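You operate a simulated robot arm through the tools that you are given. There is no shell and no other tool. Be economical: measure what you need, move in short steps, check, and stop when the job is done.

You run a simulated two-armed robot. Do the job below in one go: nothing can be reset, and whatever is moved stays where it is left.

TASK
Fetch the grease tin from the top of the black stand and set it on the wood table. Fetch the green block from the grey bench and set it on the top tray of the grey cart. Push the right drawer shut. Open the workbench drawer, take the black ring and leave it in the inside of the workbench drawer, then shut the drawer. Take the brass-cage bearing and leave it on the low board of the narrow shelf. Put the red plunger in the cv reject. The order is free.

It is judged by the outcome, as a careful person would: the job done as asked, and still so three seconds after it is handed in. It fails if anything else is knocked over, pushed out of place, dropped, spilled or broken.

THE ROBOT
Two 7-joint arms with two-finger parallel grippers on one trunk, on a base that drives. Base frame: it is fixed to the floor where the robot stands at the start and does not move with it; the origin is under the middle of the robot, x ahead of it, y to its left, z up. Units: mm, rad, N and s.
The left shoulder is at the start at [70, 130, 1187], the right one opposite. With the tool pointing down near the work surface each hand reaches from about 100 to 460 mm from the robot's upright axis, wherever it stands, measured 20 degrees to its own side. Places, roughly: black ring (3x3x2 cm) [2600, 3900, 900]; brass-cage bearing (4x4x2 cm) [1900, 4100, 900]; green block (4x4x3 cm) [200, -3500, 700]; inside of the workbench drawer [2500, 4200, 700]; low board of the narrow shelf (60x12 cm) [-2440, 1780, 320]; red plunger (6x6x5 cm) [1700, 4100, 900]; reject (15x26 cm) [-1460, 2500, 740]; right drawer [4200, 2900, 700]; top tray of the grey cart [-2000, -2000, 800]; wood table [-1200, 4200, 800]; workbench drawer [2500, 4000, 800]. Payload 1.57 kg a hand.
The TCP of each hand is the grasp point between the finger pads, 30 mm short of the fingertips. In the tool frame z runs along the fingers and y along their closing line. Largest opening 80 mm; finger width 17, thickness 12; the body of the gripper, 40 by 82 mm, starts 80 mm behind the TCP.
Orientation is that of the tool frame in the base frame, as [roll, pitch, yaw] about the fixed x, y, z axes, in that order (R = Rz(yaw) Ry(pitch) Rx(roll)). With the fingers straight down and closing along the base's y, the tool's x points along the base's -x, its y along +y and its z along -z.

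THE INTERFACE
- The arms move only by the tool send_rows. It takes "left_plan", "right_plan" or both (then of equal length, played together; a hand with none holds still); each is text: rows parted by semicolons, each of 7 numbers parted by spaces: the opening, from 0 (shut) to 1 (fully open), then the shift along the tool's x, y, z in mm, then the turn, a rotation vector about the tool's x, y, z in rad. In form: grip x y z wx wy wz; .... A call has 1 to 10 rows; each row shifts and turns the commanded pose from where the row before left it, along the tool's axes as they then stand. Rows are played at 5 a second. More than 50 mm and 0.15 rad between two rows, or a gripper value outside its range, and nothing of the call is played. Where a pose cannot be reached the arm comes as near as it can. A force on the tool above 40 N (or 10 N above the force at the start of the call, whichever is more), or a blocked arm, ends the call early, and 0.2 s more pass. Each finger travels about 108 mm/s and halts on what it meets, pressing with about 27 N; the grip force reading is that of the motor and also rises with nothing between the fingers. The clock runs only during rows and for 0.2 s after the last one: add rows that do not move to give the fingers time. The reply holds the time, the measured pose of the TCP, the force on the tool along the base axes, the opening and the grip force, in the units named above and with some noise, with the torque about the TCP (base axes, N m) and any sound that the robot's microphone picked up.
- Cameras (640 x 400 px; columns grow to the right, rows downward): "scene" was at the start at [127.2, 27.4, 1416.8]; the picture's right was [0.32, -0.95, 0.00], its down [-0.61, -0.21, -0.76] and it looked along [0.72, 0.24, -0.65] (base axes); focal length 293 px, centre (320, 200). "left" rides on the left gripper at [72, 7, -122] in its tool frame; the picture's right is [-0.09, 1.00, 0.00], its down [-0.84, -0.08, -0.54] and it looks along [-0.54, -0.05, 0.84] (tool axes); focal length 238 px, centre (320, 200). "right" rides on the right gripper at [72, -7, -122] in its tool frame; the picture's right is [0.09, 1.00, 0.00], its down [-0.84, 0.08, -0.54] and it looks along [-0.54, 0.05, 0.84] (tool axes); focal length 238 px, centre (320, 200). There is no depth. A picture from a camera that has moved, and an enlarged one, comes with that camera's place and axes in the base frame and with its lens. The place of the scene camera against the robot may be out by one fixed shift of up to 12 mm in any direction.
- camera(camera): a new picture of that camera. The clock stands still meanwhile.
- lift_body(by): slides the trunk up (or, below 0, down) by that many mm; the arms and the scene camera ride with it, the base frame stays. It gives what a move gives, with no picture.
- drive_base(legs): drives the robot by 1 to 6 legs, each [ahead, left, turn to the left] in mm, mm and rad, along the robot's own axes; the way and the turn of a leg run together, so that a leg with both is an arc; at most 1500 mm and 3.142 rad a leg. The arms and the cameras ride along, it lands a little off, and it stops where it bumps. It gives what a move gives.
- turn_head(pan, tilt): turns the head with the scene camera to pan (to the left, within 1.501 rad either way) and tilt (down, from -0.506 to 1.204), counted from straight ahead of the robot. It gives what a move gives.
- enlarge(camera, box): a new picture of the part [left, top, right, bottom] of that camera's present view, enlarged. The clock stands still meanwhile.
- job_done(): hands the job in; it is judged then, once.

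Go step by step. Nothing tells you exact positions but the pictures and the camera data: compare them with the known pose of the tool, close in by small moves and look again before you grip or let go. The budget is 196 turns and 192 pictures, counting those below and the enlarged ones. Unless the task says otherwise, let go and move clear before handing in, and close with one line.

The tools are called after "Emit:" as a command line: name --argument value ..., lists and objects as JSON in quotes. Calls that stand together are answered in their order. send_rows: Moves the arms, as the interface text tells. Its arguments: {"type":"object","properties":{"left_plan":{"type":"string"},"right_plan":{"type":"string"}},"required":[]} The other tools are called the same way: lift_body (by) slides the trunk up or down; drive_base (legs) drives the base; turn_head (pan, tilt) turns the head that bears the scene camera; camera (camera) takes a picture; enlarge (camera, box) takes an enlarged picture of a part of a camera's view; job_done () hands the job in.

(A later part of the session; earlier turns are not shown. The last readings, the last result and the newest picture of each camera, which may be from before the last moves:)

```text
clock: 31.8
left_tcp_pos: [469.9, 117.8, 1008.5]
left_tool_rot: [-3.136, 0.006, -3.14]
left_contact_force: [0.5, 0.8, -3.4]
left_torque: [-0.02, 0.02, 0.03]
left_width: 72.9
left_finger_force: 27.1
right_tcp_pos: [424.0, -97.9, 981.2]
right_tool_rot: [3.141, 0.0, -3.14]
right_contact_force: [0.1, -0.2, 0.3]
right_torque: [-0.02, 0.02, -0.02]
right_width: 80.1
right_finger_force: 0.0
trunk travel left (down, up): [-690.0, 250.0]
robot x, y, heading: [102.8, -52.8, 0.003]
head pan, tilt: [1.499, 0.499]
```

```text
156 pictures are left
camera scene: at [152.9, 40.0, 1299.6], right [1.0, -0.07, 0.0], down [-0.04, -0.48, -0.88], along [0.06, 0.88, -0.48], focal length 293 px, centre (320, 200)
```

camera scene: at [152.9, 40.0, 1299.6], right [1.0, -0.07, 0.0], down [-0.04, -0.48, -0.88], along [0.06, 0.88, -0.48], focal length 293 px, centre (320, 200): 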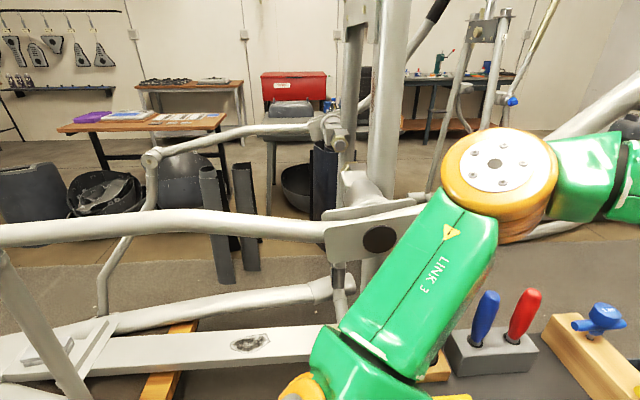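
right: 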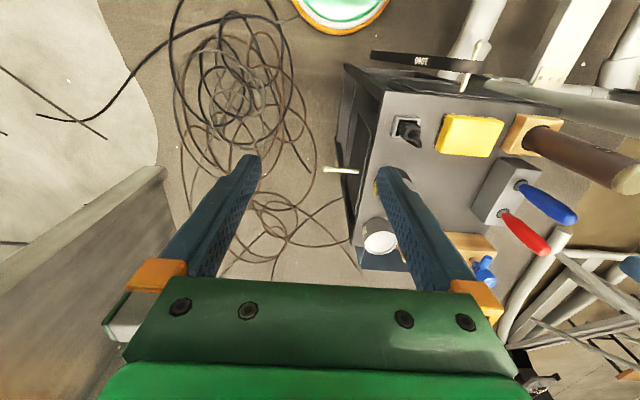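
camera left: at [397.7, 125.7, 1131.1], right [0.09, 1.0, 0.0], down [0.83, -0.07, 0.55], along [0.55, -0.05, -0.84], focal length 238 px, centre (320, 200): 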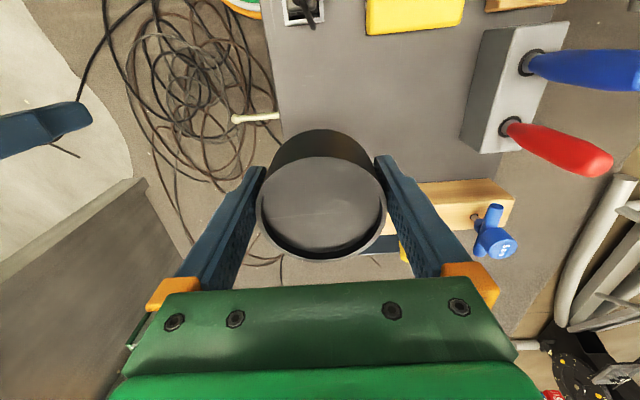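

The tin is held. A big gym machine stands on my left, so I raise the trunk and back away to the open floor, then look around.

Emit:
lift_body --by 200

Emit:
drive_base --legs '[[-300, -50, 0]]'

Emit:
turn_head --pan -1.5 --tilt 0.5

Emit:
camera --camera "scene"

Emit:
turn_head --pan 1.5 --tilt 0.5

Emit:
camera --camera "scene"

```text
clock: 34.0
left_tcp_pos: [471.1, 117.6, 1209.3]
left_tool_rot: [-3.136, 0.006, -3.139]
left_contact_force: [-0.2, -0.3, -4.6]
left_torque: [-0.02, 0.03, 0.02]
left_width: 72.6
left_finger_force: 27.2
right_tcp_pos: [424.5, -97.1, 1181.2]
right_tool_rot: [-3.141, 0.0, -3.141]
right_contact_force: [-0.2, 0.7, 0.4]
right_torque: [0.04, -0.01, 0.01]
right_width: 80.1
right_finger_force: 0.2
trunk travel left (down, up): [-890.0, 50.0]
robot x, y, heading: [100.0, -49.5, 0.002]
head pan, tilt: [1.499, 0.499]
```

```text
clock: 36.0
left_tcp_pos: [178.8, 67.6, 1207.0]
left_tool_rot: [-3.137, 0.004, -3.141]
left_contact_force: [0.6, -0.5, -3.0]
left_torque: [-0.03, 0.06, 0.05]
left_width: 72.9
left_finger_force: 26.9
right_tcp_pos: [131.6, -148.0, 1180.5]
right_tool_rot: [3.14, -0.002, 3.139]
right_contact_force: [0.7, -0.2, -0.1]
right_torque: [-0.02, 0.04, 0.02]
right_width: 79.9
right_finger_force: 0.1
trunk travel left (down, up): [-890.0, 50.0]
robot x, y, heading: [-200.2, -101.7, -0.001]
head pan, tilt: [1.499, 0.499]
```

```text
clock: 38.6
left_tcp_pos: [175.4, 67.4, 1209.8]
left_tool_rot: [-3.136, 0.006, 3.141]
left_contact_force: [1.0, -0.7, -3.4]
left_torque: [-0.01, 0.01, 0.01]
left_width: 72.8
left_finger_force: 27.6
right_tcp_pos: [128.9, -148.6, 1181.0]
right_tool_rot: [3.141, 0.0, 3.142]
right_contact_force: [-0.7, 0.2, -0.3]
right_torque: [0.02, -0.02, -0.01]
right_width: 80.1
right_finger_force: 0.1
trunk travel left (down, up): [-890.0, 50.0]
robot x, y, heading: [-195.2, -105.1, -0.002]
head pan, tilt: [-1.499, 0.499]
```

```text
155 pictures are left
camera scene: at [-141.9, -191.0, 1499.7], right [-1.0, -0.07, 0.0], down [-0.03, 0.48, -0.88], along [0.06, -0.88, -0.48], focal length 293 px, centre (320, 200)
```

scene: 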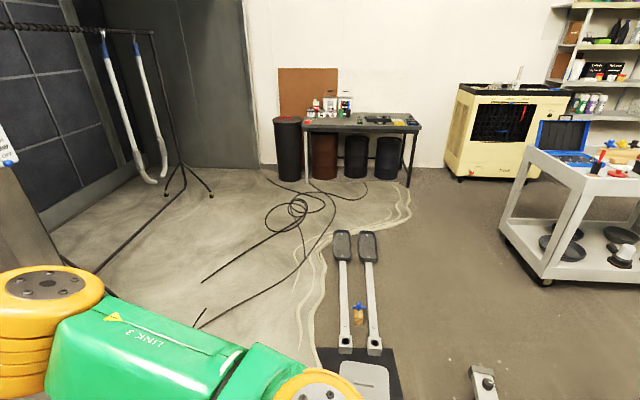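

```text
clock: 41.2
left_tcp_pos: [175.8, 67.8, 1209.6]
left_tool_rot: [-3.137, 0.006, -3.141]
left_contact_force: [-0.3, -0.6, -3.1]
left_torque: [-0.01, 0.02, -0.01]
left_width: 72.8
left_finger_force: 27.2
right_tcp_pos: [128.0, -148.6, 1182.0]
right_tool_rot: [-3.14, -0.001, 3.139]
right_contact_force: [1.4, -1.3, 0.0]
right_torque: [0.0, 0.02, -0.01]
right_width: 79.8
right_finger_force: 0.0
trunk travel left (down, up): [-890.0, 50.0]
robot x, y, heading: [-194.9, -102.1, 0.001]
head pan, tilt: [1.499, 0.499]
```

```text
154 pictures are left
camera scene: at [-141.7, -9.5, 1499.6], right [1.0, -0.07, 0.0], down [-0.04, -0.48, -0.88], along [0.06, 0.88, -0.48], focal length 293 px, centre (320, 200)
```

scene: 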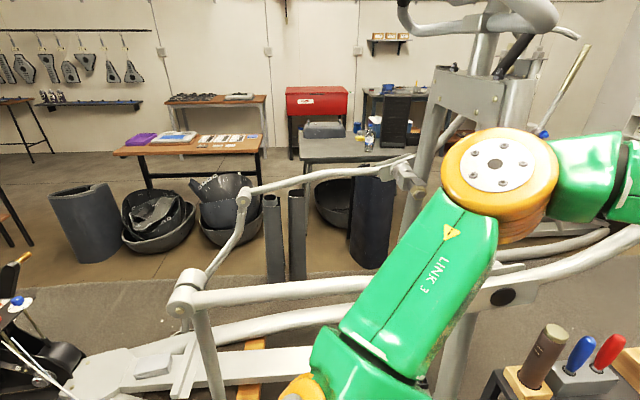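

The cart and grey bench are to my right-rear, the reject table and wood table beyond the gym machine on the left. I turn to face south (open side) and look west to find a path.

Emit:
drive_base --legs '[[0, 0, -1.57]]'

Emit:
turn_head --pan -1.5 --tilt 0.4

Emit:
camera --camera "scene"

Emit:
turn_head --pan -0.6 --tilt 0.5

Emit:
camera --camera "scene"

```text
clock: 45.3
left_tcp_pos: [-6.7, -462.2, 1209.0]
left_tool_rot: [-3.138, 0.006, 1.628]
left_contact_force: [0.1, 0.1, -3.8]
left_torque: [0.0, 0.04, 0.01]
left_width: 72.6
left_finger_force: 27.5
right_tcp_pos: [-224.9, -428.3, 1180.7]
right_tool_rot: [-3.14, -0.002, 1.629]
right_contact_force: [0.5, -0.6, 0.2]
right_torque: [0.04, -0.03, 0.0]
right_width: 80.0
right_finger_force: 0.0
trunk travel left (down, up): [-890.0, 50.0]
robot x, y, heading: [-196.0, -98.6, -1.52]
head pan, tilt: [1.499, 0.499]
```

```text
clock: 47.9
left_tcp_pos: [-6.7, -462.8, 1209.7]
left_tool_rot: [-3.136, 0.007, 1.627]
left_contact_force: [1.2, 0.2, -2.9]
left_torque: [0.06, 0.01, -0.02]
left_width: 72.6
left_finger_force: 26.6
right_tcp_pos: [-224.6, -428.1, 1180.7]
right_tool_rot: [3.139, 0.0, 1.627]
right_contact_force: [0.0, -0.7, 1.1]
right_torque: [0.02, -0.03, -0.04]
right_width: 80.2
right_finger_force: 0.1
trunk travel left (down, up): [-890.0, 50.0]
robot x, y, heading: [-193.8, -102.1, -1.511]
head pan, tilt: [-1.499, 0.4]
```

```text
153 pictures are left
camera scene: at [-288.1, -163.5, 1508.8], right [-0.13, 0.99, 0.0], down [0.39, 0.05, -0.92], along [-0.91, -0.12, -0.39], focal length 293 px, centre (320, 200)
```

scene: 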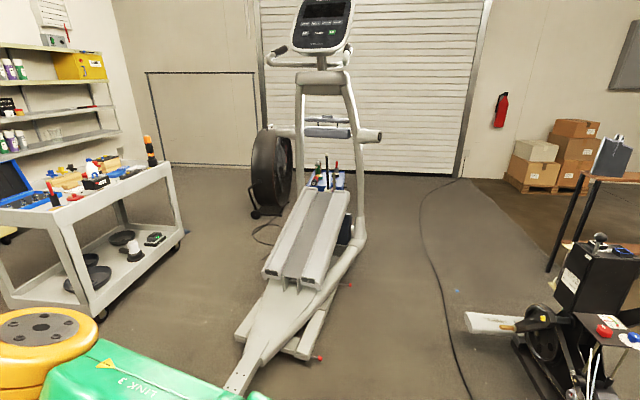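

```text
clock: 49.1
left_tcp_pos: [-6.6, -462.5, 1209.0]
left_tool_rot: [-3.137, 0.007, 1.627]
left_contact_force: [-0.2, -0.3, -3.1]
left_torque: [0.04, 0.01, -0.03]
left_width: 72.5
left_finger_force: 27.2
right_tcp_pos: [-225.4, -427.2, 1180.4]
right_tool_rot: [-3.141, 0.001, 1.629]
right_contact_force: [-0.8, 0.1, 0.2]
right_torque: [0.0, 0.01, 0.01]
right_width: 80.1
right_finger_force: 0.0
trunk travel left (down, up): [-890.0, 50.0]
robot x, y, heading: [-199.8, -99.9, -1.516]
head pan, tilt: [-0.6, 0.499]
```

```text
152 pictures are left
camera scene: at [-243.4, -229.3, 1499.6], right [-0.86, 0.52, 0.0], down [0.25, 0.41, -0.88], along [-0.46, -0.75, -0.48], focal length 293 px, centre (320, 200)
```

scene: 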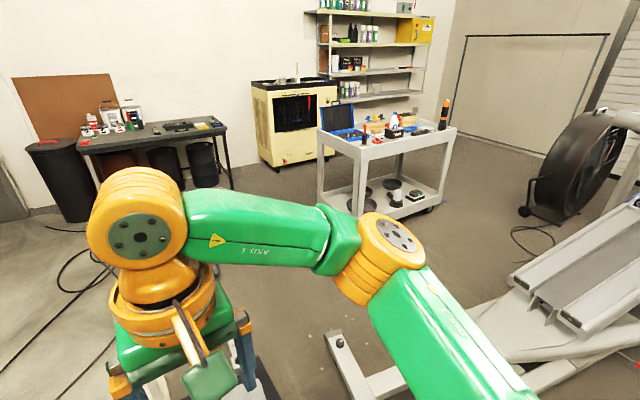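

West of me there is a corridor (y about -300 to 600) between a stepper and the other machine, leading to the narrow shelf. I turn to face west and go along it carefully.

Emit:
drive_base --legs '[[0, 0, -1.6], [700, -250, 0]]'

Emit:
turn_head --pan -0.5 --tilt 0.5

Emit:
camera --camera "scene"

Emit:
turn_head --pan -1.3 --tilt 0.5

Emit:
camera --camera "scene"

```text
clock: 56.9
left_tcp_pos: [-1247.9, -52.4, 1210.2]
left_tool_rot: [-3.136, 0.007, 0.028]
left_contact_force: [0.0, -0.3, -3.1]
left_torque: [0.01, -0.02, 0.0]
left_width: 72.6
left_finger_force: 27.3
right_tcp_pos: [-1206.8, 163.5, 1181.8]
right_tool_rot: [3.141, 0.001, 0.029]
right_contact_force: [-0.4, 0.2, -0.9]
right_torque: [0.01, -0.02, 0.0]
right_width: 80.1
right_finger_force: 0.2
trunk travel left (down, up): [-890.0, 50.0]
robot x, y, heading: [-880.6, 124.6, -3.116]
head pan, tilt: [-0.6, 0.499]
```

```text
clock: 57.6
left_tcp_pos: [-1248.4, -52.2, 1209.6]
left_tool_rot: [-3.137, 0.007, 0.028]
left_contact_force: [0.5, -0.1, -3.1]
left_torque: [0.0, -0.04, 0.01]
left_width: 72.8
left_finger_force: 26.8
right_tcp_pos: [-1208.2, 165.6, 1181.6]
right_tool_rot: [3.14, 0.0, 0.028]
right_contact_force: [-0.1, -0.1, 0.3]
right_torque: [0.02, 0.01, -0.01]
right_width: 80.1
right_finger_force: 0.0
trunk travel left (down, up): [-890.0, 50.0]
robot x, y, heading: [-883.6, 129.5, -3.113]
head pan, tilt: [-0.499, 0.499]
```

```text
151 pictures are left
camera scene: at [-1016.9, 165.9, 1499.7], right [0.46, 0.89, 0.0], down [0.43, -0.22, -0.88], along [-0.78, 0.4, -0.48], focal length 293 px, centre (320, 200)
```

scene: 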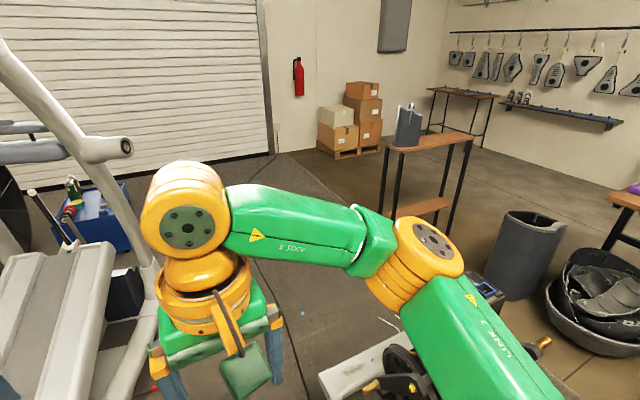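

```text
clock: 58.7
left_tcp_pos: [-1250.6, -52.1, 1208.6]
left_tool_rot: [-3.137, 0.007, 0.029]
left_contact_force: [-0.4, -0.1, -3.0]
left_torque: [0.02, -0.03, 0.04]
left_width: 72.8
left_finger_force: 27.2
right_tcp_pos: [-1208.1, 163.7, 1180.9]
right_tool_rot: [-3.14, 0.0, 0.027]
right_contact_force: [-0.1, -0.1, 0.2]
right_torque: [0.01, -0.04, 0.0]
right_width: 80.0
right_finger_force: 0.0
trunk travel left (down, up): [-890.0, 50.0]
robot x, y, heading: [-881.8, 126.5, -3.115]
head pan, tilt: [-1.3, 0.499]
```

```text
150 pictures are left
camera scene: at [-963.1, 211.6, 1499.7], right [0.96, 0.29, 0.0], down [0.14, -0.46, -0.88], along [-0.26, 0.84, -0.48], focal length 293 px, centre (320, 200)
```

scene: 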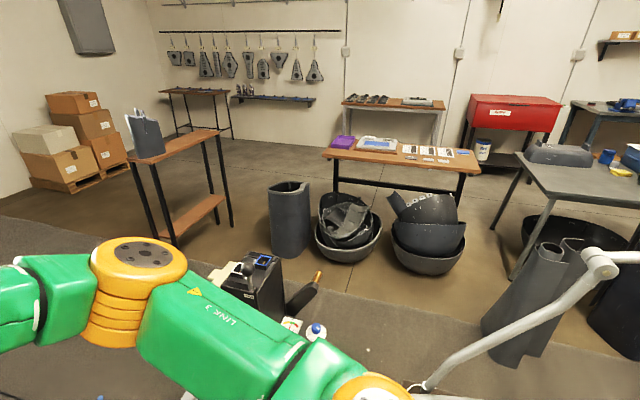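

I now see the narrow shelf (diagonal, near [-2500, 1900]), the reject table, and the wood table behind. I turn north and strafe west between the stepper and the climber's pedal.

Emit:
drive_base --legs '[[0, 0, -1.598], [75, 1270, 0]]'

Emit:
turn_head --pan -0.2 --tilt 0.6

Emit:
camera --camera "scene"

```text
clock: 68.9
left_tcp_pos: [-2222.6, 681.9, 1208.5]
left_tool_rot: [-3.137, 0.008, -1.666]
left_contact_force: [0.0, 0.2, -3.8]
left_torque: [-0.01, 0.02, 0.0]
left_width: 72.7
left_finger_force: 26.9
right_tcp_pos: [-2012.6, 614.0, 1180.9]
right_tool_rot: [3.14, 0.001, -1.666]
right_contact_force: [-0.7, 1.0, 0.1]
right_torque: [0.01, 0.03, 0.01]
right_width: 79.6
right_finger_force: 0.1
trunk travel left (down, up): [-890.0, 50.0]
robot x, y, heading: [-2089.9, 297.0, 1.479]
head pan, tilt: [-1.3, 0.499]
```

```text
clock: 70.2
left_tcp_pos: [-2221.6, 681.7, 1208.8]
left_tool_rot: [-3.136, 0.007, -1.666]
left_contact_force: [0.7, -0.8, -3.1]
left_torque: [-0.05, -0.01, -0.01]
left_width: 72.8
left_finger_force: 27.0
right_tcp_pos: [-2013.2, 614.8, 1180.1]
right_tool_rot: [-3.141, -0.001, -1.667]
right_contact_force: [-1.3, 0.1, -0.4]
right_torque: [0.02, -0.02, 0.0]
right_width: 80.4
right_finger_force: 0.1
trunk travel left (down, up): [-890.0, 50.0]
robot x, y, heading: [-2092.3, 296.2, 1.471]
head pan, tilt: [-0.201, 0.6]
```

```text
149 pictures are left
camera scene: at [-2063.5, 430.8, 1490.5], right [0.96, -0.29, 0.0], down [-0.17, -0.54, -0.82], along [0.24, 0.79, -0.57], focal length 293 px, centre (320, 200)
```

scene: 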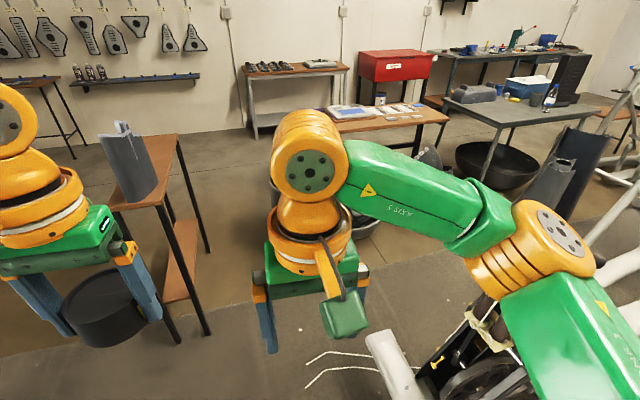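

The shelf runs along y from 1490 to 2130 at x about -2430. I go round its open west side and then north.

Emit:
drive_base --legs '[[0, 0, 0.1], [400, 820, 0], [1400, 0, 0]]'

Emit:
turn_head --pan -0.7 --tilt 0.5

Emit:
camera --camera "scene"

```text
clock: 82.2
left_tcp_pos: [-3056.3, 2492.1, 1210.5]
left_tool_rot: [-3.137, 0.007, -1.583]
left_contact_force: [-0.6, -0.4, -4.0]
left_torque: [-0.06, 0.03, 0.0]
left_width: 72.8
left_finger_force: 27.5
right_tcp_pos: [-2842.1, 2442.2, 1180.6]
right_tool_rot: [-3.141, 0.001, -1.585]
right_contact_force: [-0.2, -0.1, 0.7]
right_torque: [0.02, 0.01, 0.01]
right_width: 80.0
right_finger_force: 0.0
trunk travel left (down, up): [-890.0, 50.0]
robot x, y, heading: [-2893.7, 2119.3, 1.553]
head pan, tilt: [-0.201, 0.6]
```

```text
clock: 83.1
left_tcp_pos: [-3057.0, 2492.2, 1209.7]
left_tool_rot: [-3.137, 0.006, -1.583]
left_contact_force: [0.9, -0.5, -2.9]
left_torque: [-0.03, 0.02, -0.01]
left_width: 72.9
left_finger_force: 26.7
right_tcp_pos: [-2841.7, 2442.5, 1181.5]
right_tool_rot: [-3.141, -0.001, -1.584]
right_contact_force: [0.3, -0.7, 0.1]
right_torque: [0.0, -0.02, -0.02]
right_width: 80.1
right_finger_force: 0.1
trunk travel left (down, up): [-890.0, 50.0]
robot x, y, heading: [-2895.0, 2115.6, 1.56]
head pan, tilt: [-0.7, 0.499]
```

```text
148 pictures are left
camera scene: at [-2836.7, 2237.9, 1499.6], right [0.76, -0.65, 0.0], down [-0.31, -0.36, -0.88], along [0.57, 0.66, -0.48], focal length 293 px, centre (320, 200)
```

scene: 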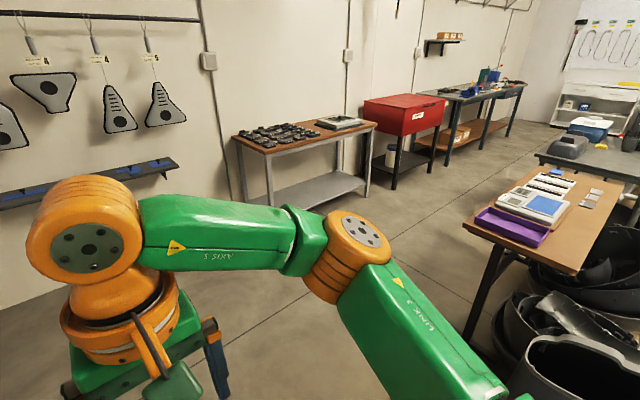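

The wood table is ahead-right with its front edge near y = 3950. I enlarge it and the reject table.

Emit:
enlarge --camera "scene" --box '[220, 90, 400, 210]'

Emit:
enlarge --camera "scene" --box '[450, 150, 640, 280]'

Emit:
drive_base --legs '[[1250, -500, 0], [0, -950, 0]]'

Emit:
turn_head --pan 0 --tilt 0.7

Emit:
camera --camera "scene"

```text
3.33 times, centred on (310, 150) of scene
camera zoom: at [-2836.7, 2237.9, 1499.6], right [0.76, -0.65, 0.0], down [-0.31, -0.36, -0.88], along [0.57, 0.66, -0.48], focal length 976 px, centre (353, 367)
```

zoom: 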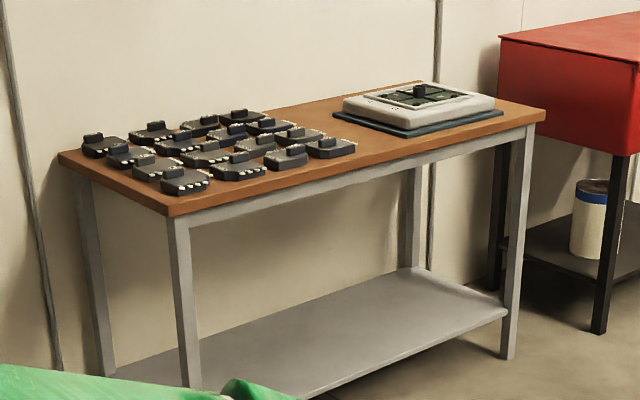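

```text
3.08 times, centred on (545, 215) of scene
camera zoom: at [-2836.7, 2237.9, 1499.6], right [0.76, -0.65, 0.0], down [-0.31, -0.36, -0.88], along [0.57, 0.66, -0.48], focal length 901 px, centre (-372, 154)
```

zoom: 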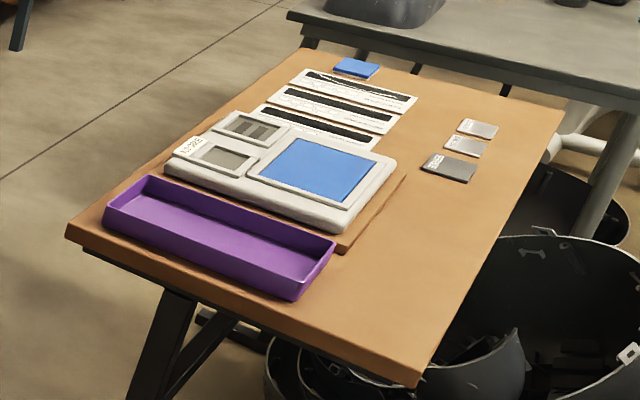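

```text
clock: 94.5
left_tcp_pos: [-1575.9, 3724.7, 1208.9]
left_tool_rot: [-3.136, 0.007, -1.593]
left_contact_force: [-0.5, 0.5, -3.2]
left_torque: [-0.04, 0.0, 0.0]
left_width: 72.8
left_finger_force: 27.3
right_tcp_pos: [-1361.7, 3672.6, 1180.8]
right_tool_rot: [-3.141, 0.0, -1.595]
right_contact_force: [0.1, 0.5, 0.3]
right_torque: [0.01, -0.02, 0.01]
right_width: 80.3
right_finger_force: 0.0
trunk travel left (down, up): [-890.0, 50.0]
robot x, y, heading: [-1415.2, 3349.3, 1.548]
head pan, tilt: [-0.7, 0.499]
```

```text
clock: 95.5
left_tcp_pos: [-1575.5, 3724.7, 1208.9]
left_tool_rot: [-3.136, 0.007, -1.593]
left_contact_force: [-0.6, 0.3, -2.7]
left_torque: [0.0, -0.03, 0.03]
left_width: 72.7
left_finger_force: 26.8
right_tcp_pos: [-1361.2, 3673.1, 1180.9]
right_tool_rot: [-3.141, -0.002, -1.593]
right_contact_force: [-0.7, 0.8, -0.5]
right_torque: [0.0, 0.05, 0.03]
right_width: 80.1
right_finger_force: 0.0
trunk travel left (down, up): [-890.0, 50.0]
robot x, y, heading: [-1415.1, 3345.4, 1.548]
head pan, tilt: [0.0, 0.7]
```

```text
145 pictures are left
camera scene: at [-1416.3, 3485.0, 1481.9], right [1.0, -0.02, 0.0], down [-0.02, -0.64, -0.76], along [0.02, 0.76, -0.64], focal length 293 px, centre (320, 200)
```

scene: 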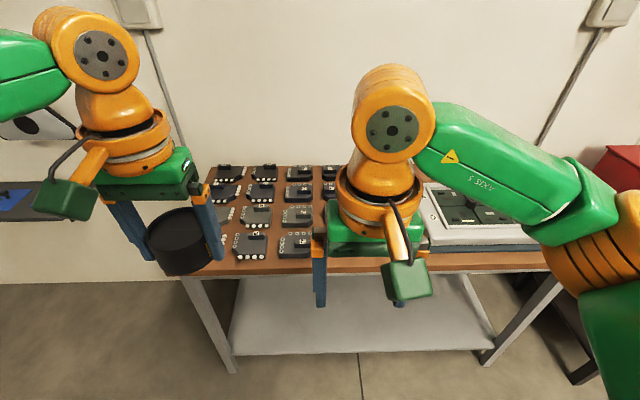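

The purple tray matches the cv reject size. On the wood table there is a free gap between the black parts and the grey device, centred near [-1167, 4110]. I approach there, slightly turned to keep my right elbow away from the red box.

Emit:
drive_base --legs '[[300, -237, -0.3]]'

Emit:
camera --camera "scene"

Emit:
camera --camera "left"

```text
clock: 98.0
left_tcp_pos: [-1181.9, 4014.0, 1209.5]
left_tool_rot: [-3.135, 0.009, -1.901]
left_contact_force: [0.2, -1.5, -4.1]
left_torque: [-0.02, 0.03, -0.02]
left_width: 72.8
left_finger_force: 26.8
right_tcp_pos: [-992.2, 3899.4, 1182.4]
right_tool_rot: [-3.14, 0.002, -1.903]
right_contact_force: [-0.2, -0.6, -0.7]
right_torque: [0.01, -0.05, 0.0]
right_width: 80.0
right_finger_force: 0.0
trunk travel left (down, up): [-890.0, 50.0]
robot x, y, heading: [-1141.0, 3607.7, 1.236]
head pan, tilt: [0.0, 0.7]
```

```text
144 pictures are left
camera scene: at [-1103.3, 3736.0, 1482.2], right [0.95, -0.33, 0.0], down [-0.21, -0.61, -0.77], along [0.25, 0.72, -0.64], focal length 293 px, centre (320, 200)
```

scene: 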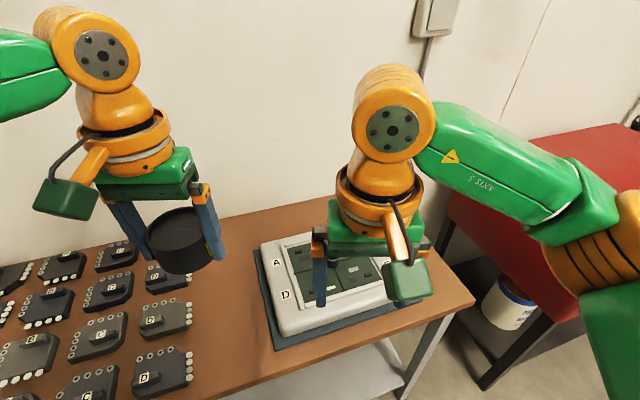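

```text
143 pictures are left
camera left: at [-1212.6, 3948.6, 1331.2], right [-0.91, 0.41, -0.01], down [0.34, 0.76, 0.55], along [0.23, 0.5, -0.84], focal length 238 px, centre (320, 200)
```

left: 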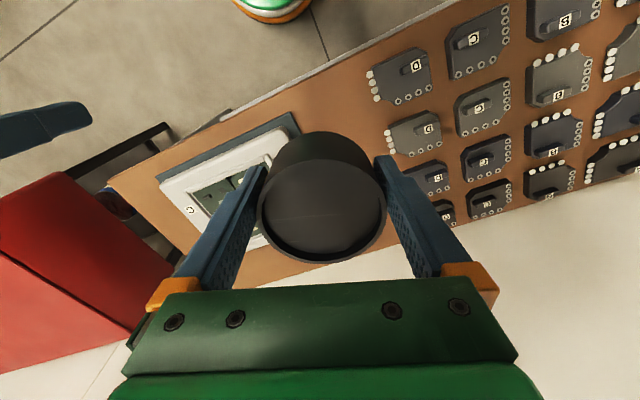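

The gap is clear: x from -1283 to -1105, front edge y about 3985. I move in so the tin is over [-1194, 4110], and lower the trunk.

Emit:
drive_base --legs '[[87, 43, 0]]'

Emit:
lift_body --by -200

Emit:
send_rows --left_plan "0.4 0 0 30 0 0 0; 0.4 0 0 30 0 0 0; 0.4 0 0 20 0 0 0; 0.4 0 0 0 0 0 0"

Emit:
camera --camera "scene"

Emit:
camera --camera "left"

```text
clock: 99.1
left_tcp_pos: [-1190.7, 4103.7, 1211.7]
left_tool_rot: [-3.14, 0.013, -1.898]
left_contact_force: [0.8, 1.0, -3.8]
left_torque: [0.02, 0.04, -0.03]
left_width: 72.6
left_finger_force: 26.9
right_tcp_pos: [-1002.7, 3990.9, 1183.2]
right_tool_rot: [3.138, 0.006, -1.9]
right_contact_force: [-0.7, -0.1, 0.5]
right_torque: [0.06, 0.01, 0.0]
right_width: 80.0
right_finger_force: 0.1
trunk travel left (down, up): [-890.0, 50.0]
robot x, y, heading: [-1152.9, 3705.4, 1.243]
head pan, tilt: [0.0, 0.7]
```

```text
clock: 101.3
left_tcp_pos: [-1192.3, 4110.7, 1008.7]
left_tool_rot: [-3.137, 0.006, -1.898]
left_contact_force: [0.7, -1.0, -2.8]
left_torque: [-0.02, -0.01, -0.02]
left_width: 72.7
left_finger_force: 27.2
right_tcp_pos: [-1002.6, 3996.3, 981.5]
right_tool_rot: [-3.141, -0.001, -1.899]
right_contact_force: [-1.0, -0.2, 0.0]
right_torque: [-0.01, 0.0, -0.03]
right_width: 80.1
right_finger_force: 0.1
trunk travel left (down, up): [-690.0, 250.0]
robot x, y, heading: [-1152.0, 3705.5, 1.24]
head pan, tilt: [0.0, 0.7]
```

```text
clock: 102.3
left_tcp_pos: [-1189.3, 4111.8, 928.0]
left_tool_rot: [-3.137, 0.007, -1.898]
left_contact_force: [-0.7, 0.7, -4.0]
left_torque: [-0.05, 0.03, 0.0]
left_width: 72.8
left_finger_force: 27.4
right_tcp_pos: [-1003.9, 3996.3, 981.2]
right_tool_rot: [3.141, 0.001, -1.899]
right_contact_force: [-0.2, -0.2, -0.6]
right_torque: [0.01, 0.02, 0.0]
right_width: 80.0
right_finger_force: 0.1
trunk travel left (down, up): [-690.0, 250.0]
robot x, y, heading: [-1151.5, 3705.8, 1.236]
head pan, tilt: [0.0, 0.7]
```

```text
142 pictures are left
camera scene: at [-1112.8, 3833.5, 1281.9], right [0.95, -0.32, 0.0], down [-0.21, -0.61, -0.76], along [0.25, 0.72, -0.64], focal length 293 px, centre (320, 200)
```

scene: 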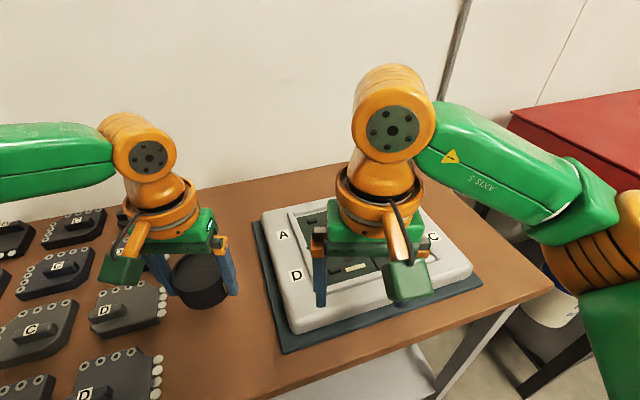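

```text
141 pictures are left
camera left: at [-1220.4, 4045.9, 1049.4], right [-0.91, 0.41, 0.0], down [0.34, 0.76, 0.55], along [0.23, 0.5, -0.84], focal length 238 px, centre (320, 200)
```

left: 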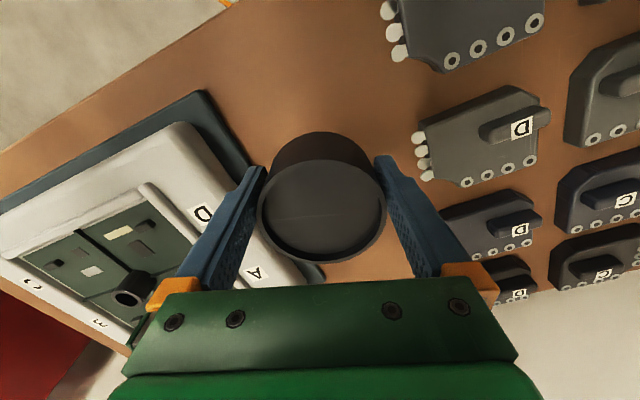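

The tin sits centrally over the gap. I lower it to just above the table.

Emit:
send_rows --left_plan "0.4 0 0 30 0 0 0; 0.4 0 0 30 0 0 0; 0.4 0 0 15 0 0 0; 0.4 0 0 5 0 0 0; 0.4 0 0 0 0 0 0"

Emit:
enlarge --camera "left" --box '[200, 60, 440, 210]'

Emit:
enlarge --camera "scene" --box '[120, 200, 300, 340]'

```text
clock: 103.5
left_tcp_pos: [-1190.9, 4110.8, 849.5]
left_tool_rot: [-3.137, 0.004, -1.9]
left_contact_force: [0.1, 0.1, -3.8]
left_torque: [-0.02, 0.0, -0.03]
left_width: 72.8
left_finger_force: 27.0
right_tcp_pos: [-1001.9, 3996.9, 982.0]
right_tool_rot: [-3.141, 0.0, -1.901]
right_contact_force: [0.0, -0.2, 0.3]
right_torque: [0.01, 0.0, 0.03]
right_width: 79.8
right_finger_force: 0.0
trunk travel left (down, up): [-690.0, 250.0]
robot x, y, heading: [-1154.2, 3705.4, 1.244]
head pan, tilt: [0.0, 0.7]
```

```text
2.67 times, centred on (320, 135) of left
camera zoom: at [-1221.1, 4045.5, 971.2], right [-0.91, 0.41, 0.0], down [0.34, 0.76, 0.55], along [0.23, 0.5, -0.84], focal length 636 px, centre (320, 373)
```

zoom: 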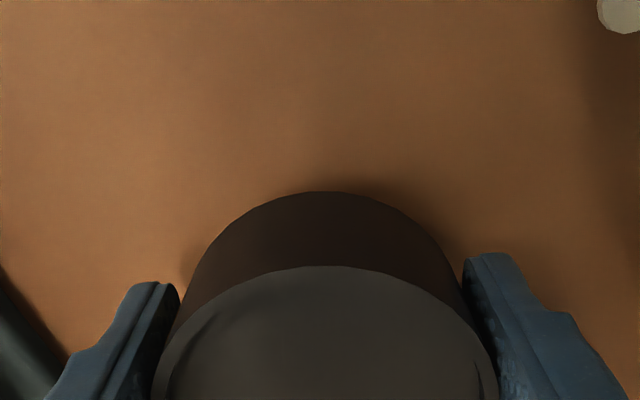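

```text
2.86 times, centred on (210, 270) of scene
camera zoom: at [-1112.6, 3833.6, 1281.9], right [0.95, -0.32, 0.0], down [-0.21, -0.61, -0.76], along [0.25, 0.72, -0.64], focal length 836 px, centre (634, 0)
```

zoom: 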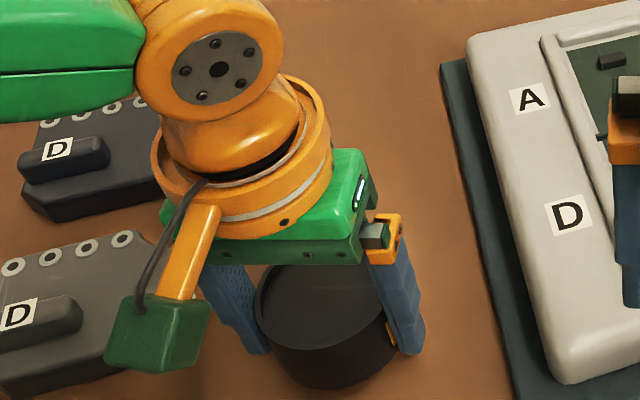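

It is some 10-20 mm above the table. I lower by small steps, reading the force.

Emit:
send_rows --left_plan "0.4 0 0 3 0 0 0; 0.4 0 0 3 0 0 0; 0.4 0 0 3 0 0 0; 0.4 0 0 0 0 0 0; 0.4 0 0 0 0 0 0"

Emit:
enlarge --camera "left" --box '[200, 60, 440, 210]'

```text
clock: 104.7
left_tcp_pos: [-1191.4, 4110.1, 840.1]
left_tool_rot: [-3.137, 0.005, -1.9]
left_contact_force: [0.3, -0.1, -4.1]
left_torque: [-0.09, 0.03, -0.07]
left_width: 72.8
left_finger_force: 26.9
right_tcp_pos: [-1003.1, 3996.8, 981.4]
right_tool_rot: [3.141, -0.001, -1.902]
right_contact_force: [0.3, 0.2, 0.1]
right_torque: [0.03, 0.0, -0.02]
right_width: 80.1
right_finger_force: 0.1
trunk travel left (down, up): [-690.0, 250.0]
robot x, y, heading: [-1152.7, 3705.0, 1.241]
head pan, tilt: [0.0, 0.7]
```

```text
2.67 times, centred on (320, 135) of left
camera zoom: at [-1221.5, 4045.9, 962.2], right [-0.91, 0.41, 0.0], down [0.34, 0.76, 0.55], along [0.23, 0.5, -0.84], focal length 636 px, centre (320, 373)
```

zoom: 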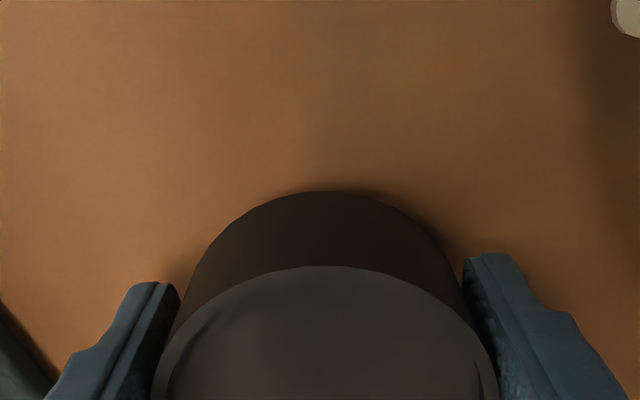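

Emit:
send_rows --left_plan "0.4 0 0 2 0 0 0; 0.4 0 0 2 0 0 0; 0.4 0 0 2 0 0 0; 0.4 0 0 0 0 0 0"

Emit:
enlarge --camera "left" --box '[200, 60, 440, 210]'

```text
clock: 105.7
left_tcp_pos: [-1191.2, 4112.1, 834.0]
left_tool_rot: [-3.136, 0.006, -1.899]
left_contact_force: [-0.8, -0.7, -2.8]
left_torque: [-0.05, -0.02, 0.0]
left_width: 72.9
left_finger_force: 26.4
right_tcp_pos: [-1003.6, 3997.5, 981.5]
right_tool_rot: [3.141, 0.001, -1.901]
right_contact_force: [0.6, 0.4, -0.9]
right_torque: [0.03, -0.01, -0.01]
right_width: 80.0
right_finger_force: 0.0
trunk travel left (down, up): [-690.0, 250.0]
robot x, y, heading: [-1153.6, 3702.5, 1.24]
head pan, tilt: [0.0, 0.7]
```

```text
2.67 times, centred on (320, 135) of left
camera zoom: at [-1221.6, 4046.2, 956.4], right [-0.91, 0.41, 0.0], down [0.34, 0.76, 0.55], along [0.23, 0.5, -0.84], focal length 636 px, centre (320, 373)
```

zoom: 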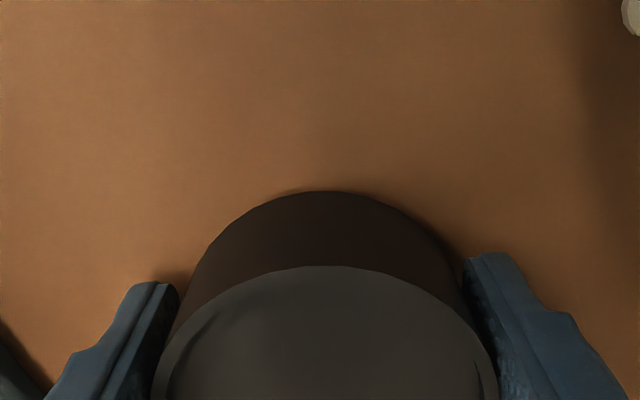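

Nearly down, the contact shadow is very thin. I continue a few more 1.5 mm steps.

Emit:
send_rows --left_plan "0.4 0 0 1.5 0 0 0; 0.4 0 0 1.5 0 0 0; 0.4 0 0 1.5 0 0 0; 0.4 0 0 0 0 0 0; 0.4 0 0 0 0 0 0"

```text
clock: 106.9
left_tcp_pos: [-1191.0, 4111.0, 831.3]
left_tool_rot: [-3.136, 0.011, -1.9]
left_contact_force: [-0.5, 6.2, 17.6]
left_torque: [0.3, 0.45, -0.07]
left_width: 72.8
left_finger_force: 26.8
right_tcp_pos: [-1002.5, 3996.0, 981.8]
right_tool_rot: [3.14, 0.002, -1.9]
right_contact_force: [0.5, -0.4, 0.6]
right_torque: [0.0, 0.0, -0.01]
right_width: 79.9
right_finger_force: 0.1
trunk travel left (down, up): [-690.0, 250.0]
robot x, y, heading: [-1154.1, 3704.2, 1.237]
head pan, tilt: [0.0, 0.7]
```

The tin is down on the table (force turned upward). I ease off 1 mm, open and rise straight up.

Emit:
send_rows --left_plan "0.4 0 0 -1.2 0 0 0; 0.95 0 0 0 0 0 0; 1 0 0 0 0 0 0; 1 0 0 -10 0 0 0; 1 0 0 -20 0 0 0; 1 0 0 -40 0 0 0; 1 0 0 -40 0 0 0; 1 0 0 -40 0 0 0; 1 0 0 0 0 0 0"

Emit:
camera --camera "left"

```text
clock: 108.9
left_tcp_pos: [-1192.8, 4111.3, 978.9]
left_tool_rot: [-3.136, 0.007, -1.9]
left_contact_force: [-0.6, -0.3, 0.4]
left_torque: [0.02, 0.0, 0.02]
left_width: 79.8
left_finger_force: 0.1
right_tcp_pos: [-1002.9, 3997.4, 982.2]
right_tool_rot: [3.139, -0.002, -1.901]
right_contact_force: [-0.2, 0.4, 0.0]
right_torque: [0.03, 0.03, 0.01]
right_width: 80.0
right_finger_force: 0.2
trunk travel left (down, up): [-690.0, 250.0]
robot x, y, heading: [-1149.5, 3700.0, 1.242]
head pan, tilt: [0.0, 0.7]
```

```text
136 pictures are left
camera left: at [-1223.2, 4045.5, 1099.5], right [-0.91, 0.41, 0.0], down [0.34, 0.76, 0.55], along [0.23, 0.5, -0.84], focal length 238 px, centre (320, 200)
```

left: 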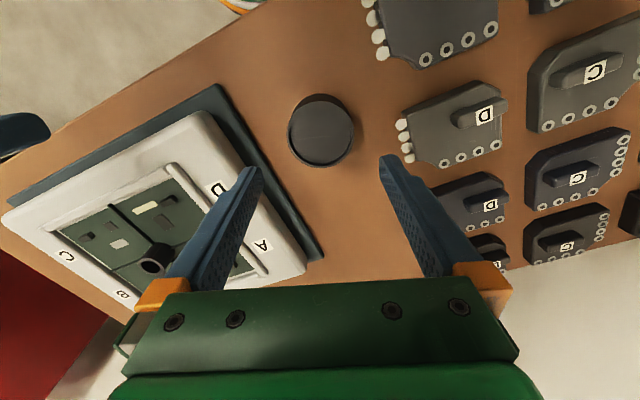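

The tin stands on the table, upright. I raise, back off and turn east to look along the way to the workbench.

Emit:
lift_body --by 200

Emit:
drive_base --legs '[[-380, 0, 0], [0, 0, -1.24]]'

Emit:
turn_head --pan 0 --tilt 0.4

Emit:
camera --camera "scene"

```text
clock: 111.0
left_tcp_pos: [-1192.7, 4111.2, 1177.4]
left_tool_rot: [-3.137, 0.007, -1.899]
left_contact_force: [0.1, -0.4, 0.6]
left_torque: [-0.02, -0.03, 0.02]
left_width: 80.2
left_finger_force: 0.1
right_tcp_pos: [-1002.6, 3996.7, 1182.0]
right_tool_rot: [3.139, 0.001, -1.9]
right_contact_force: [-0.3, 0.1, 0.7]
right_torque: [0.01, 0.0, -0.01]
right_width: 79.9
right_finger_force: 0.1
trunk travel left (down, up): [-890.0, 50.0]
robot x, y, heading: [-1158.5, 3708.8, 1.245]
head pan, tilt: [0.0, 0.7]
```

```text
clock: 116.5
left_tcp_pos: [-904.7, 3511.2, 1176.9]
left_tool_rot: [-3.135, 0.006, 3.126]
left_contact_force: [0.0, 0.4, -0.8]
left_torque: [0.01, 0.01, 0.0]
left_width: 80.1
left_finger_force: 0.0
right_tcp_pos: [-953.9, 3296.0, 1182.2]
right_tool_rot: [-3.14, 0.002, 3.126]
right_contact_force: [-0.7, 0.2, -0.1]
right_torque: [-0.01, 0.02, 0.01]
right_width: 79.9
right_finger_force: 0.0
trunk travel left (down, up): [-890.0, 50.0]
robot x, y, heading: [-1276.6, 3348.6, -0.008]
head pan, tilt: [0.0, 0.7]
```

```text
clock: 117.3
left_tcp_pos: [-902.5, 3511.7, 1177.8]
left_tool_rot: [-3.135, 0.007, 3.127]
left_contact_force: [0.5, -0.4, -0.7]
left_torque: [0.01, 0.03, 0.0]
left_width: 80.1
left_finger_force: 0.1
right_tcp_pos: [-953.0, 3294.9, 1181.2]
right_tool_rot: [3.138, 0.001, 3.127]
right_contact_force: [0.1, 0.1, 0.6]
right_torque: [0.04, -0.02, -0.01]
right_width: 80.1
right_finger_force: 0.1
trunk travel left (down, up): [-890.0, 50.0]
robot x, y, heading: [-1276.9, 3350.4, -0.017]
head pan, tilt: [0.0, 0.4]
```

```text
135 pictures are left
camera scene: at [-1138.2, 3345.7, 1508.8], right [-0.02, -1.0, 0.0], down [-0.39, 0.01, -0.92], along [0.92, -0.01, -0.39], focal length 293 px, centre (320, 200)
```

scene: 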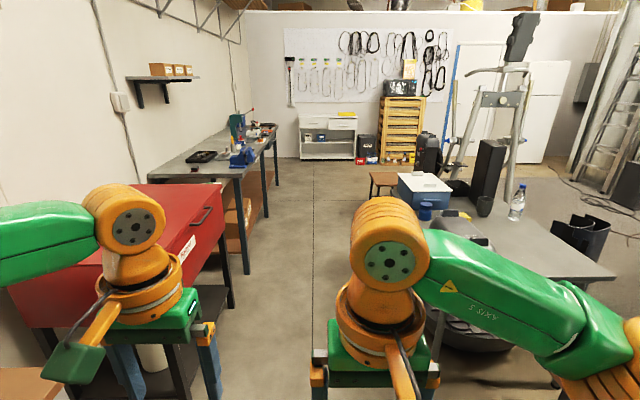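

There is a clear aisle between the workbench (left, front edge y about 3880) and a table on the right; the white cabinet with the right drawer is at the far end. I drive east and look at the workbench.

Emit:
drive_base --legs '[[1480, 90, 0.01], [1480, 50, 0]]'

Emit:
turn_head --pan 0.9 --tilt 0.5

Emit:
camera --camera "scene"

Emit:
turn_head --pan -0.1 --tilt 0.4

Emit:
camera --camera "scene"

```text
clock: 131.9
left_tcp_pos: [2103.3, 3659.8, 1177.6]
left_tool_rot: [-3.137, 0.006, -3.122]
left_contact_force: [-0.2, -0.2, -0.5]
left_torque: [0.0, 0.02, 0.02]
left_width: 79.8
left_finger_force: 0.0
right_tcp_pos: [2060.9, 3443.4, 1181.3]
right_tool_rot: [3.14, 0.0, -3.124]
right_contact_force: [0.7, -0.2, -0.3]
right_torque: [0.03, 0.01, 0.03]
right_width: 80.3
right_finger_force: 0.1
trunk travel left (down, up): [-890.0, 50.0]
robot x, y, heading: [1736.5, 3486.7, 0.02]
head pan, tilt: [0.0, 0.4]
```

```text
clock: 133.1
left_tcp_pos: [2104.6, 3659.4, 1177.2]
left_tool_rot: [-3.136, 0.007, -3.122]
left_contact_force: [-0.1, 0.2, 0.5]
left_torque: [-0.01, 0.0, 0.02]
left_width: 80.2
left_finger_force: 0.1
right_tcp_pos: [2061.0, 3443.0, 1180.5]
right_tool_rot: [3.141, 0.002, -3.122]
right_contact_force: [0.8, 0.2, 0.0]
right_torque: [-0.02, 0.03, 0.02]
right_width: 79.9
right_finger_force: 0.0
trunk travel left (down, up): [-890.0, 50.0]
robot x, y, heading: [1737.0, 3479.0, 0.021]
head pan, tilt: [0.901, 0.499]
```

```text
134 pictures are left
camera scene: at [1837.9, 3557.0, 1499.7], right [0.79, -0.61, 0.0], down [-0.29, -0.38, -0.88], along [0.53, 0.7, -0.48], focal length 293 px, centre (320, 200)
```

scene: 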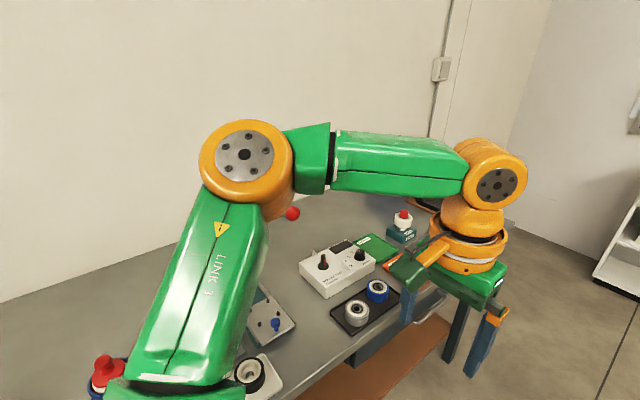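

```text
clock: 134.3
left_tcp_pos: [2103.9, 3659.5, 1178.1]
left_tool_rot: [-3.137, 0.008, -3.12]
left_contact_force: [0.7, -0.1, -0.2]
left_torque: [-0.01, -0.03, 0.0]
left_width: 79.6
left_finger_force: 0.2
right_tcp_pos: [2061.7, 3442.4, 1181.9]
right_tool_rot: [3.141, -0.002, -3.121]
right_contact_force: [-0.2, 0.6, 0.3]
right_torque: [-0.02, 0.02, -0.02]
right_width: 80.0
right_finger_force: 0.0
trunk travel left (down, up): [-890.0, 50.0]
robot x, y, heading: [1736.6, 3483.1, 0.017]
head pan, tilt: [-0.099, 0.4]
```

```text
133 pictures are left
camera scene: at [1875.1, 3477.5, 1508.8], right [-0.08, -1.0, 0.0], down [-0.39, 0.03, -0.92], along [0.92, -0.07, -0.39], focal length 293 px, centre (320, 200)
```

scene: 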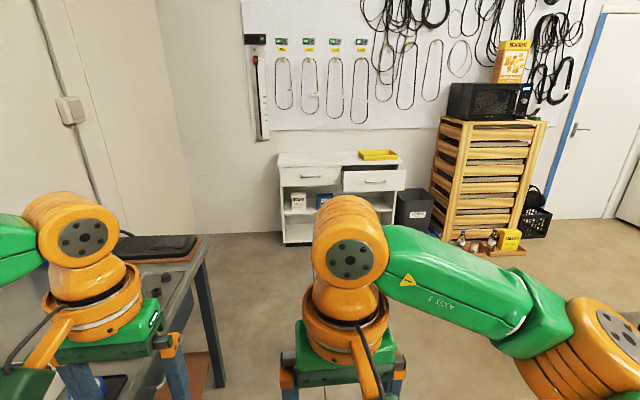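

The right drawer of the white cabinet is open, face near [4175, 2850, 690]. I drive there to push it first.

Emit:
drive_base --legs '[[920, -290, 0], [920, -290, 0]]'

Emit:
turn_head --pan 0 --tilt 0.75

Emit:
camera --camera "scene"

```text
clock: 144.0
left_tcp_pos: [3960.8, 3119.1, 1177.5]
left_tool_rot: [-3.137, 0.006, -3.117]
left_contact_force: [-0.5, 0.1, 1.1]
left_torque: [-0.02, 0.0, 0.01]
left_width: 79.9
left_finger_force: 0.2
right_tcp_pos: [3920.9, 2902.3, 1181.0]
right_tool_rot: [3.141, 0.0, -3.12]
right_contact_force: [-0.1, 0.4, 0.6]
right_torque: [0.03, -0.02, 0.01]
right_width: 80.2
right_finger_force: 0.1
trunk travel left (down, up): [-890.0, 50.0]
robot x, y, heading: [3597.4, 2943.5, 0.021]
head pan, tilt: [-0.099, 0.4]
```

```text
clock: 144.8
left_tcp_pos: [3963.9, 3118.0, 1177.6]
left_tool_rot: [-3.137, 0.007, -3.115]
left_contact_force: [-0.9, -0.4, 1.2]
left_torque: [0.01, 0.0, -0.01]
left_width: 80.0
left_finger_force: 0.1
right_tcp_pos: [3920.8, 2901.5, 1181.3]
right_tool_rot: [3.14, 0.0, -3.118]
right_contact_force: [0.0, -0.9, 0.0]
right_torque: [0.01, -0.03, -0.02]
right_width: 80.0
right_finger_force: 0.2
trunk travel left (down, up): [-890.0, 50.0]
robot x, y, heading: [3597.0, 2943.9, 0.02]
head pan, tilt: [0.0, 0.75]
```

```text
132 pictures are left
camera scene: at [3725.2, 2944.8, 1477.8], right [0.02, -1.0, 0.0], down [-0.68, -0.02, -0.73], along [0.73, 0.02, -0.68], focal length 293 px, centre (320, 200)
```

scene: 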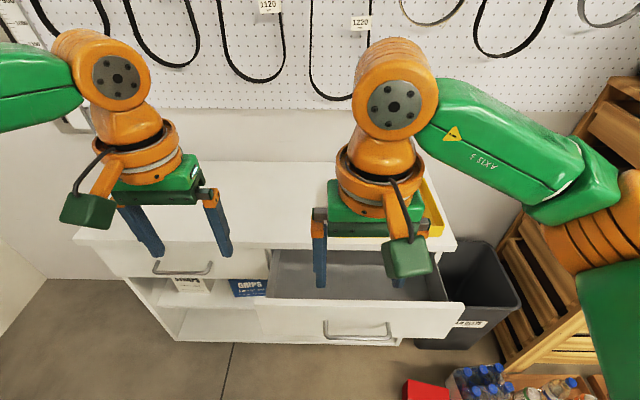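

The drawer is open about 15 cm, face at x about 4110. I line the right hand up with its middle and lower the trunk.

Emit:
drive_base --legs '[[40, -65, -0.02]]'

Emit:
lift_body --by -370

Emit:
camera --camera "right"

Emit:
camera --camera "scene"

```text
clock: 145.9
left_tcp_pos: [4002.4, 3054.7, 1178.0]
left_tool_rot: [-3.13, 0.01, -3.135]
left_contact_force: [0.2, 0.1, 0.4]
left_torque: [-0.04, -0.01, -0.05]
left_width: 80.0
left_finger_force: 0.0
right_tcp_pos: [3955.1, 2838.2, 1184.1]
right_tool_rot: [-3.138, 0.003, -3.136]
right_contact_force: [-0.6, 1.0, 0.4]
right_torque: [-0.06, 0.04, -0.02]
right_width: 79.9
right_finger_force: 0.1
trunk travel left (down, up): [-890.0, 50.0]
robot x, y, heading: [3634.6, 2877.4, 0.003]
head pan, tilt: [0.0, 0.75]
```

```text
clock: 149.5
left_tcp_pos: [4005.7, 3048.1, 807.1]
left_tool_rot: [-3.137, 0.006, -3.137]
left_contact_force: [0.3, 0.1, -0.8]
left_torque: [0.0, 0.03, -0.02]
left_width: 80.0
left_finger_force: 0.1
right_tcp_pos: [3959.6, 2831.0, 810.9]
right_tool_rot: [3.14, -0.001, -3.139]
right_contact_force: [0.3, 0.5, 1.1]
right_torque: [0.02, 0.01, 0.02]
right_width: 79.9
right_finger_force: 0.0
trunk travel left (down, up): [-520.0, 420.0]
robot x, y, heading: [3634.4, 2875.9, -0.0]
head pan, tilt: [0.0, 0.75]
```

```text
131 pictures are left
camera right: at [3887.3, 2823.9, 932.7], right [-0.1, 1.0, 0.0], down [0.84, 0.08, 0.54], along [0.54, 0.05, -0.84], focal length 238 px, centre (320, 200)
```

right: 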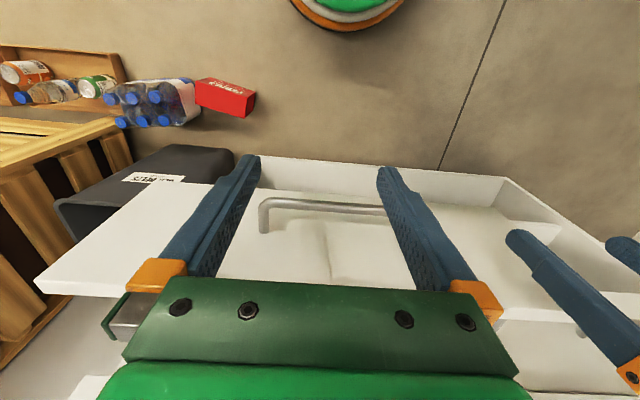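

```text
130 pictures are left
camera scene: at [3764.2, 2877.5, 1107.8], right [0.0, -1.0, 0.0], down [-0.68, 0.0, -0.73], along [0.73, 0.0, -0.68], focal length 293 px, centre (320, 200)
```

scene: 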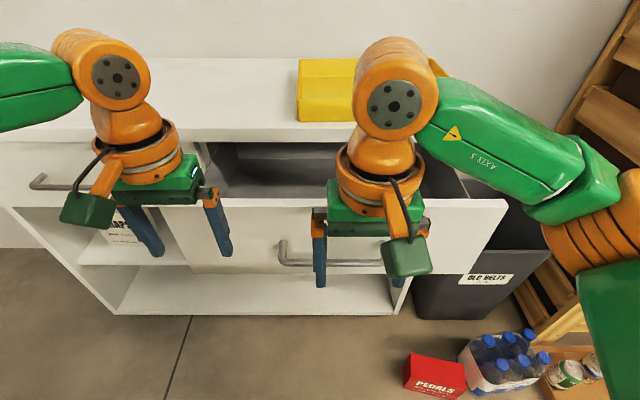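

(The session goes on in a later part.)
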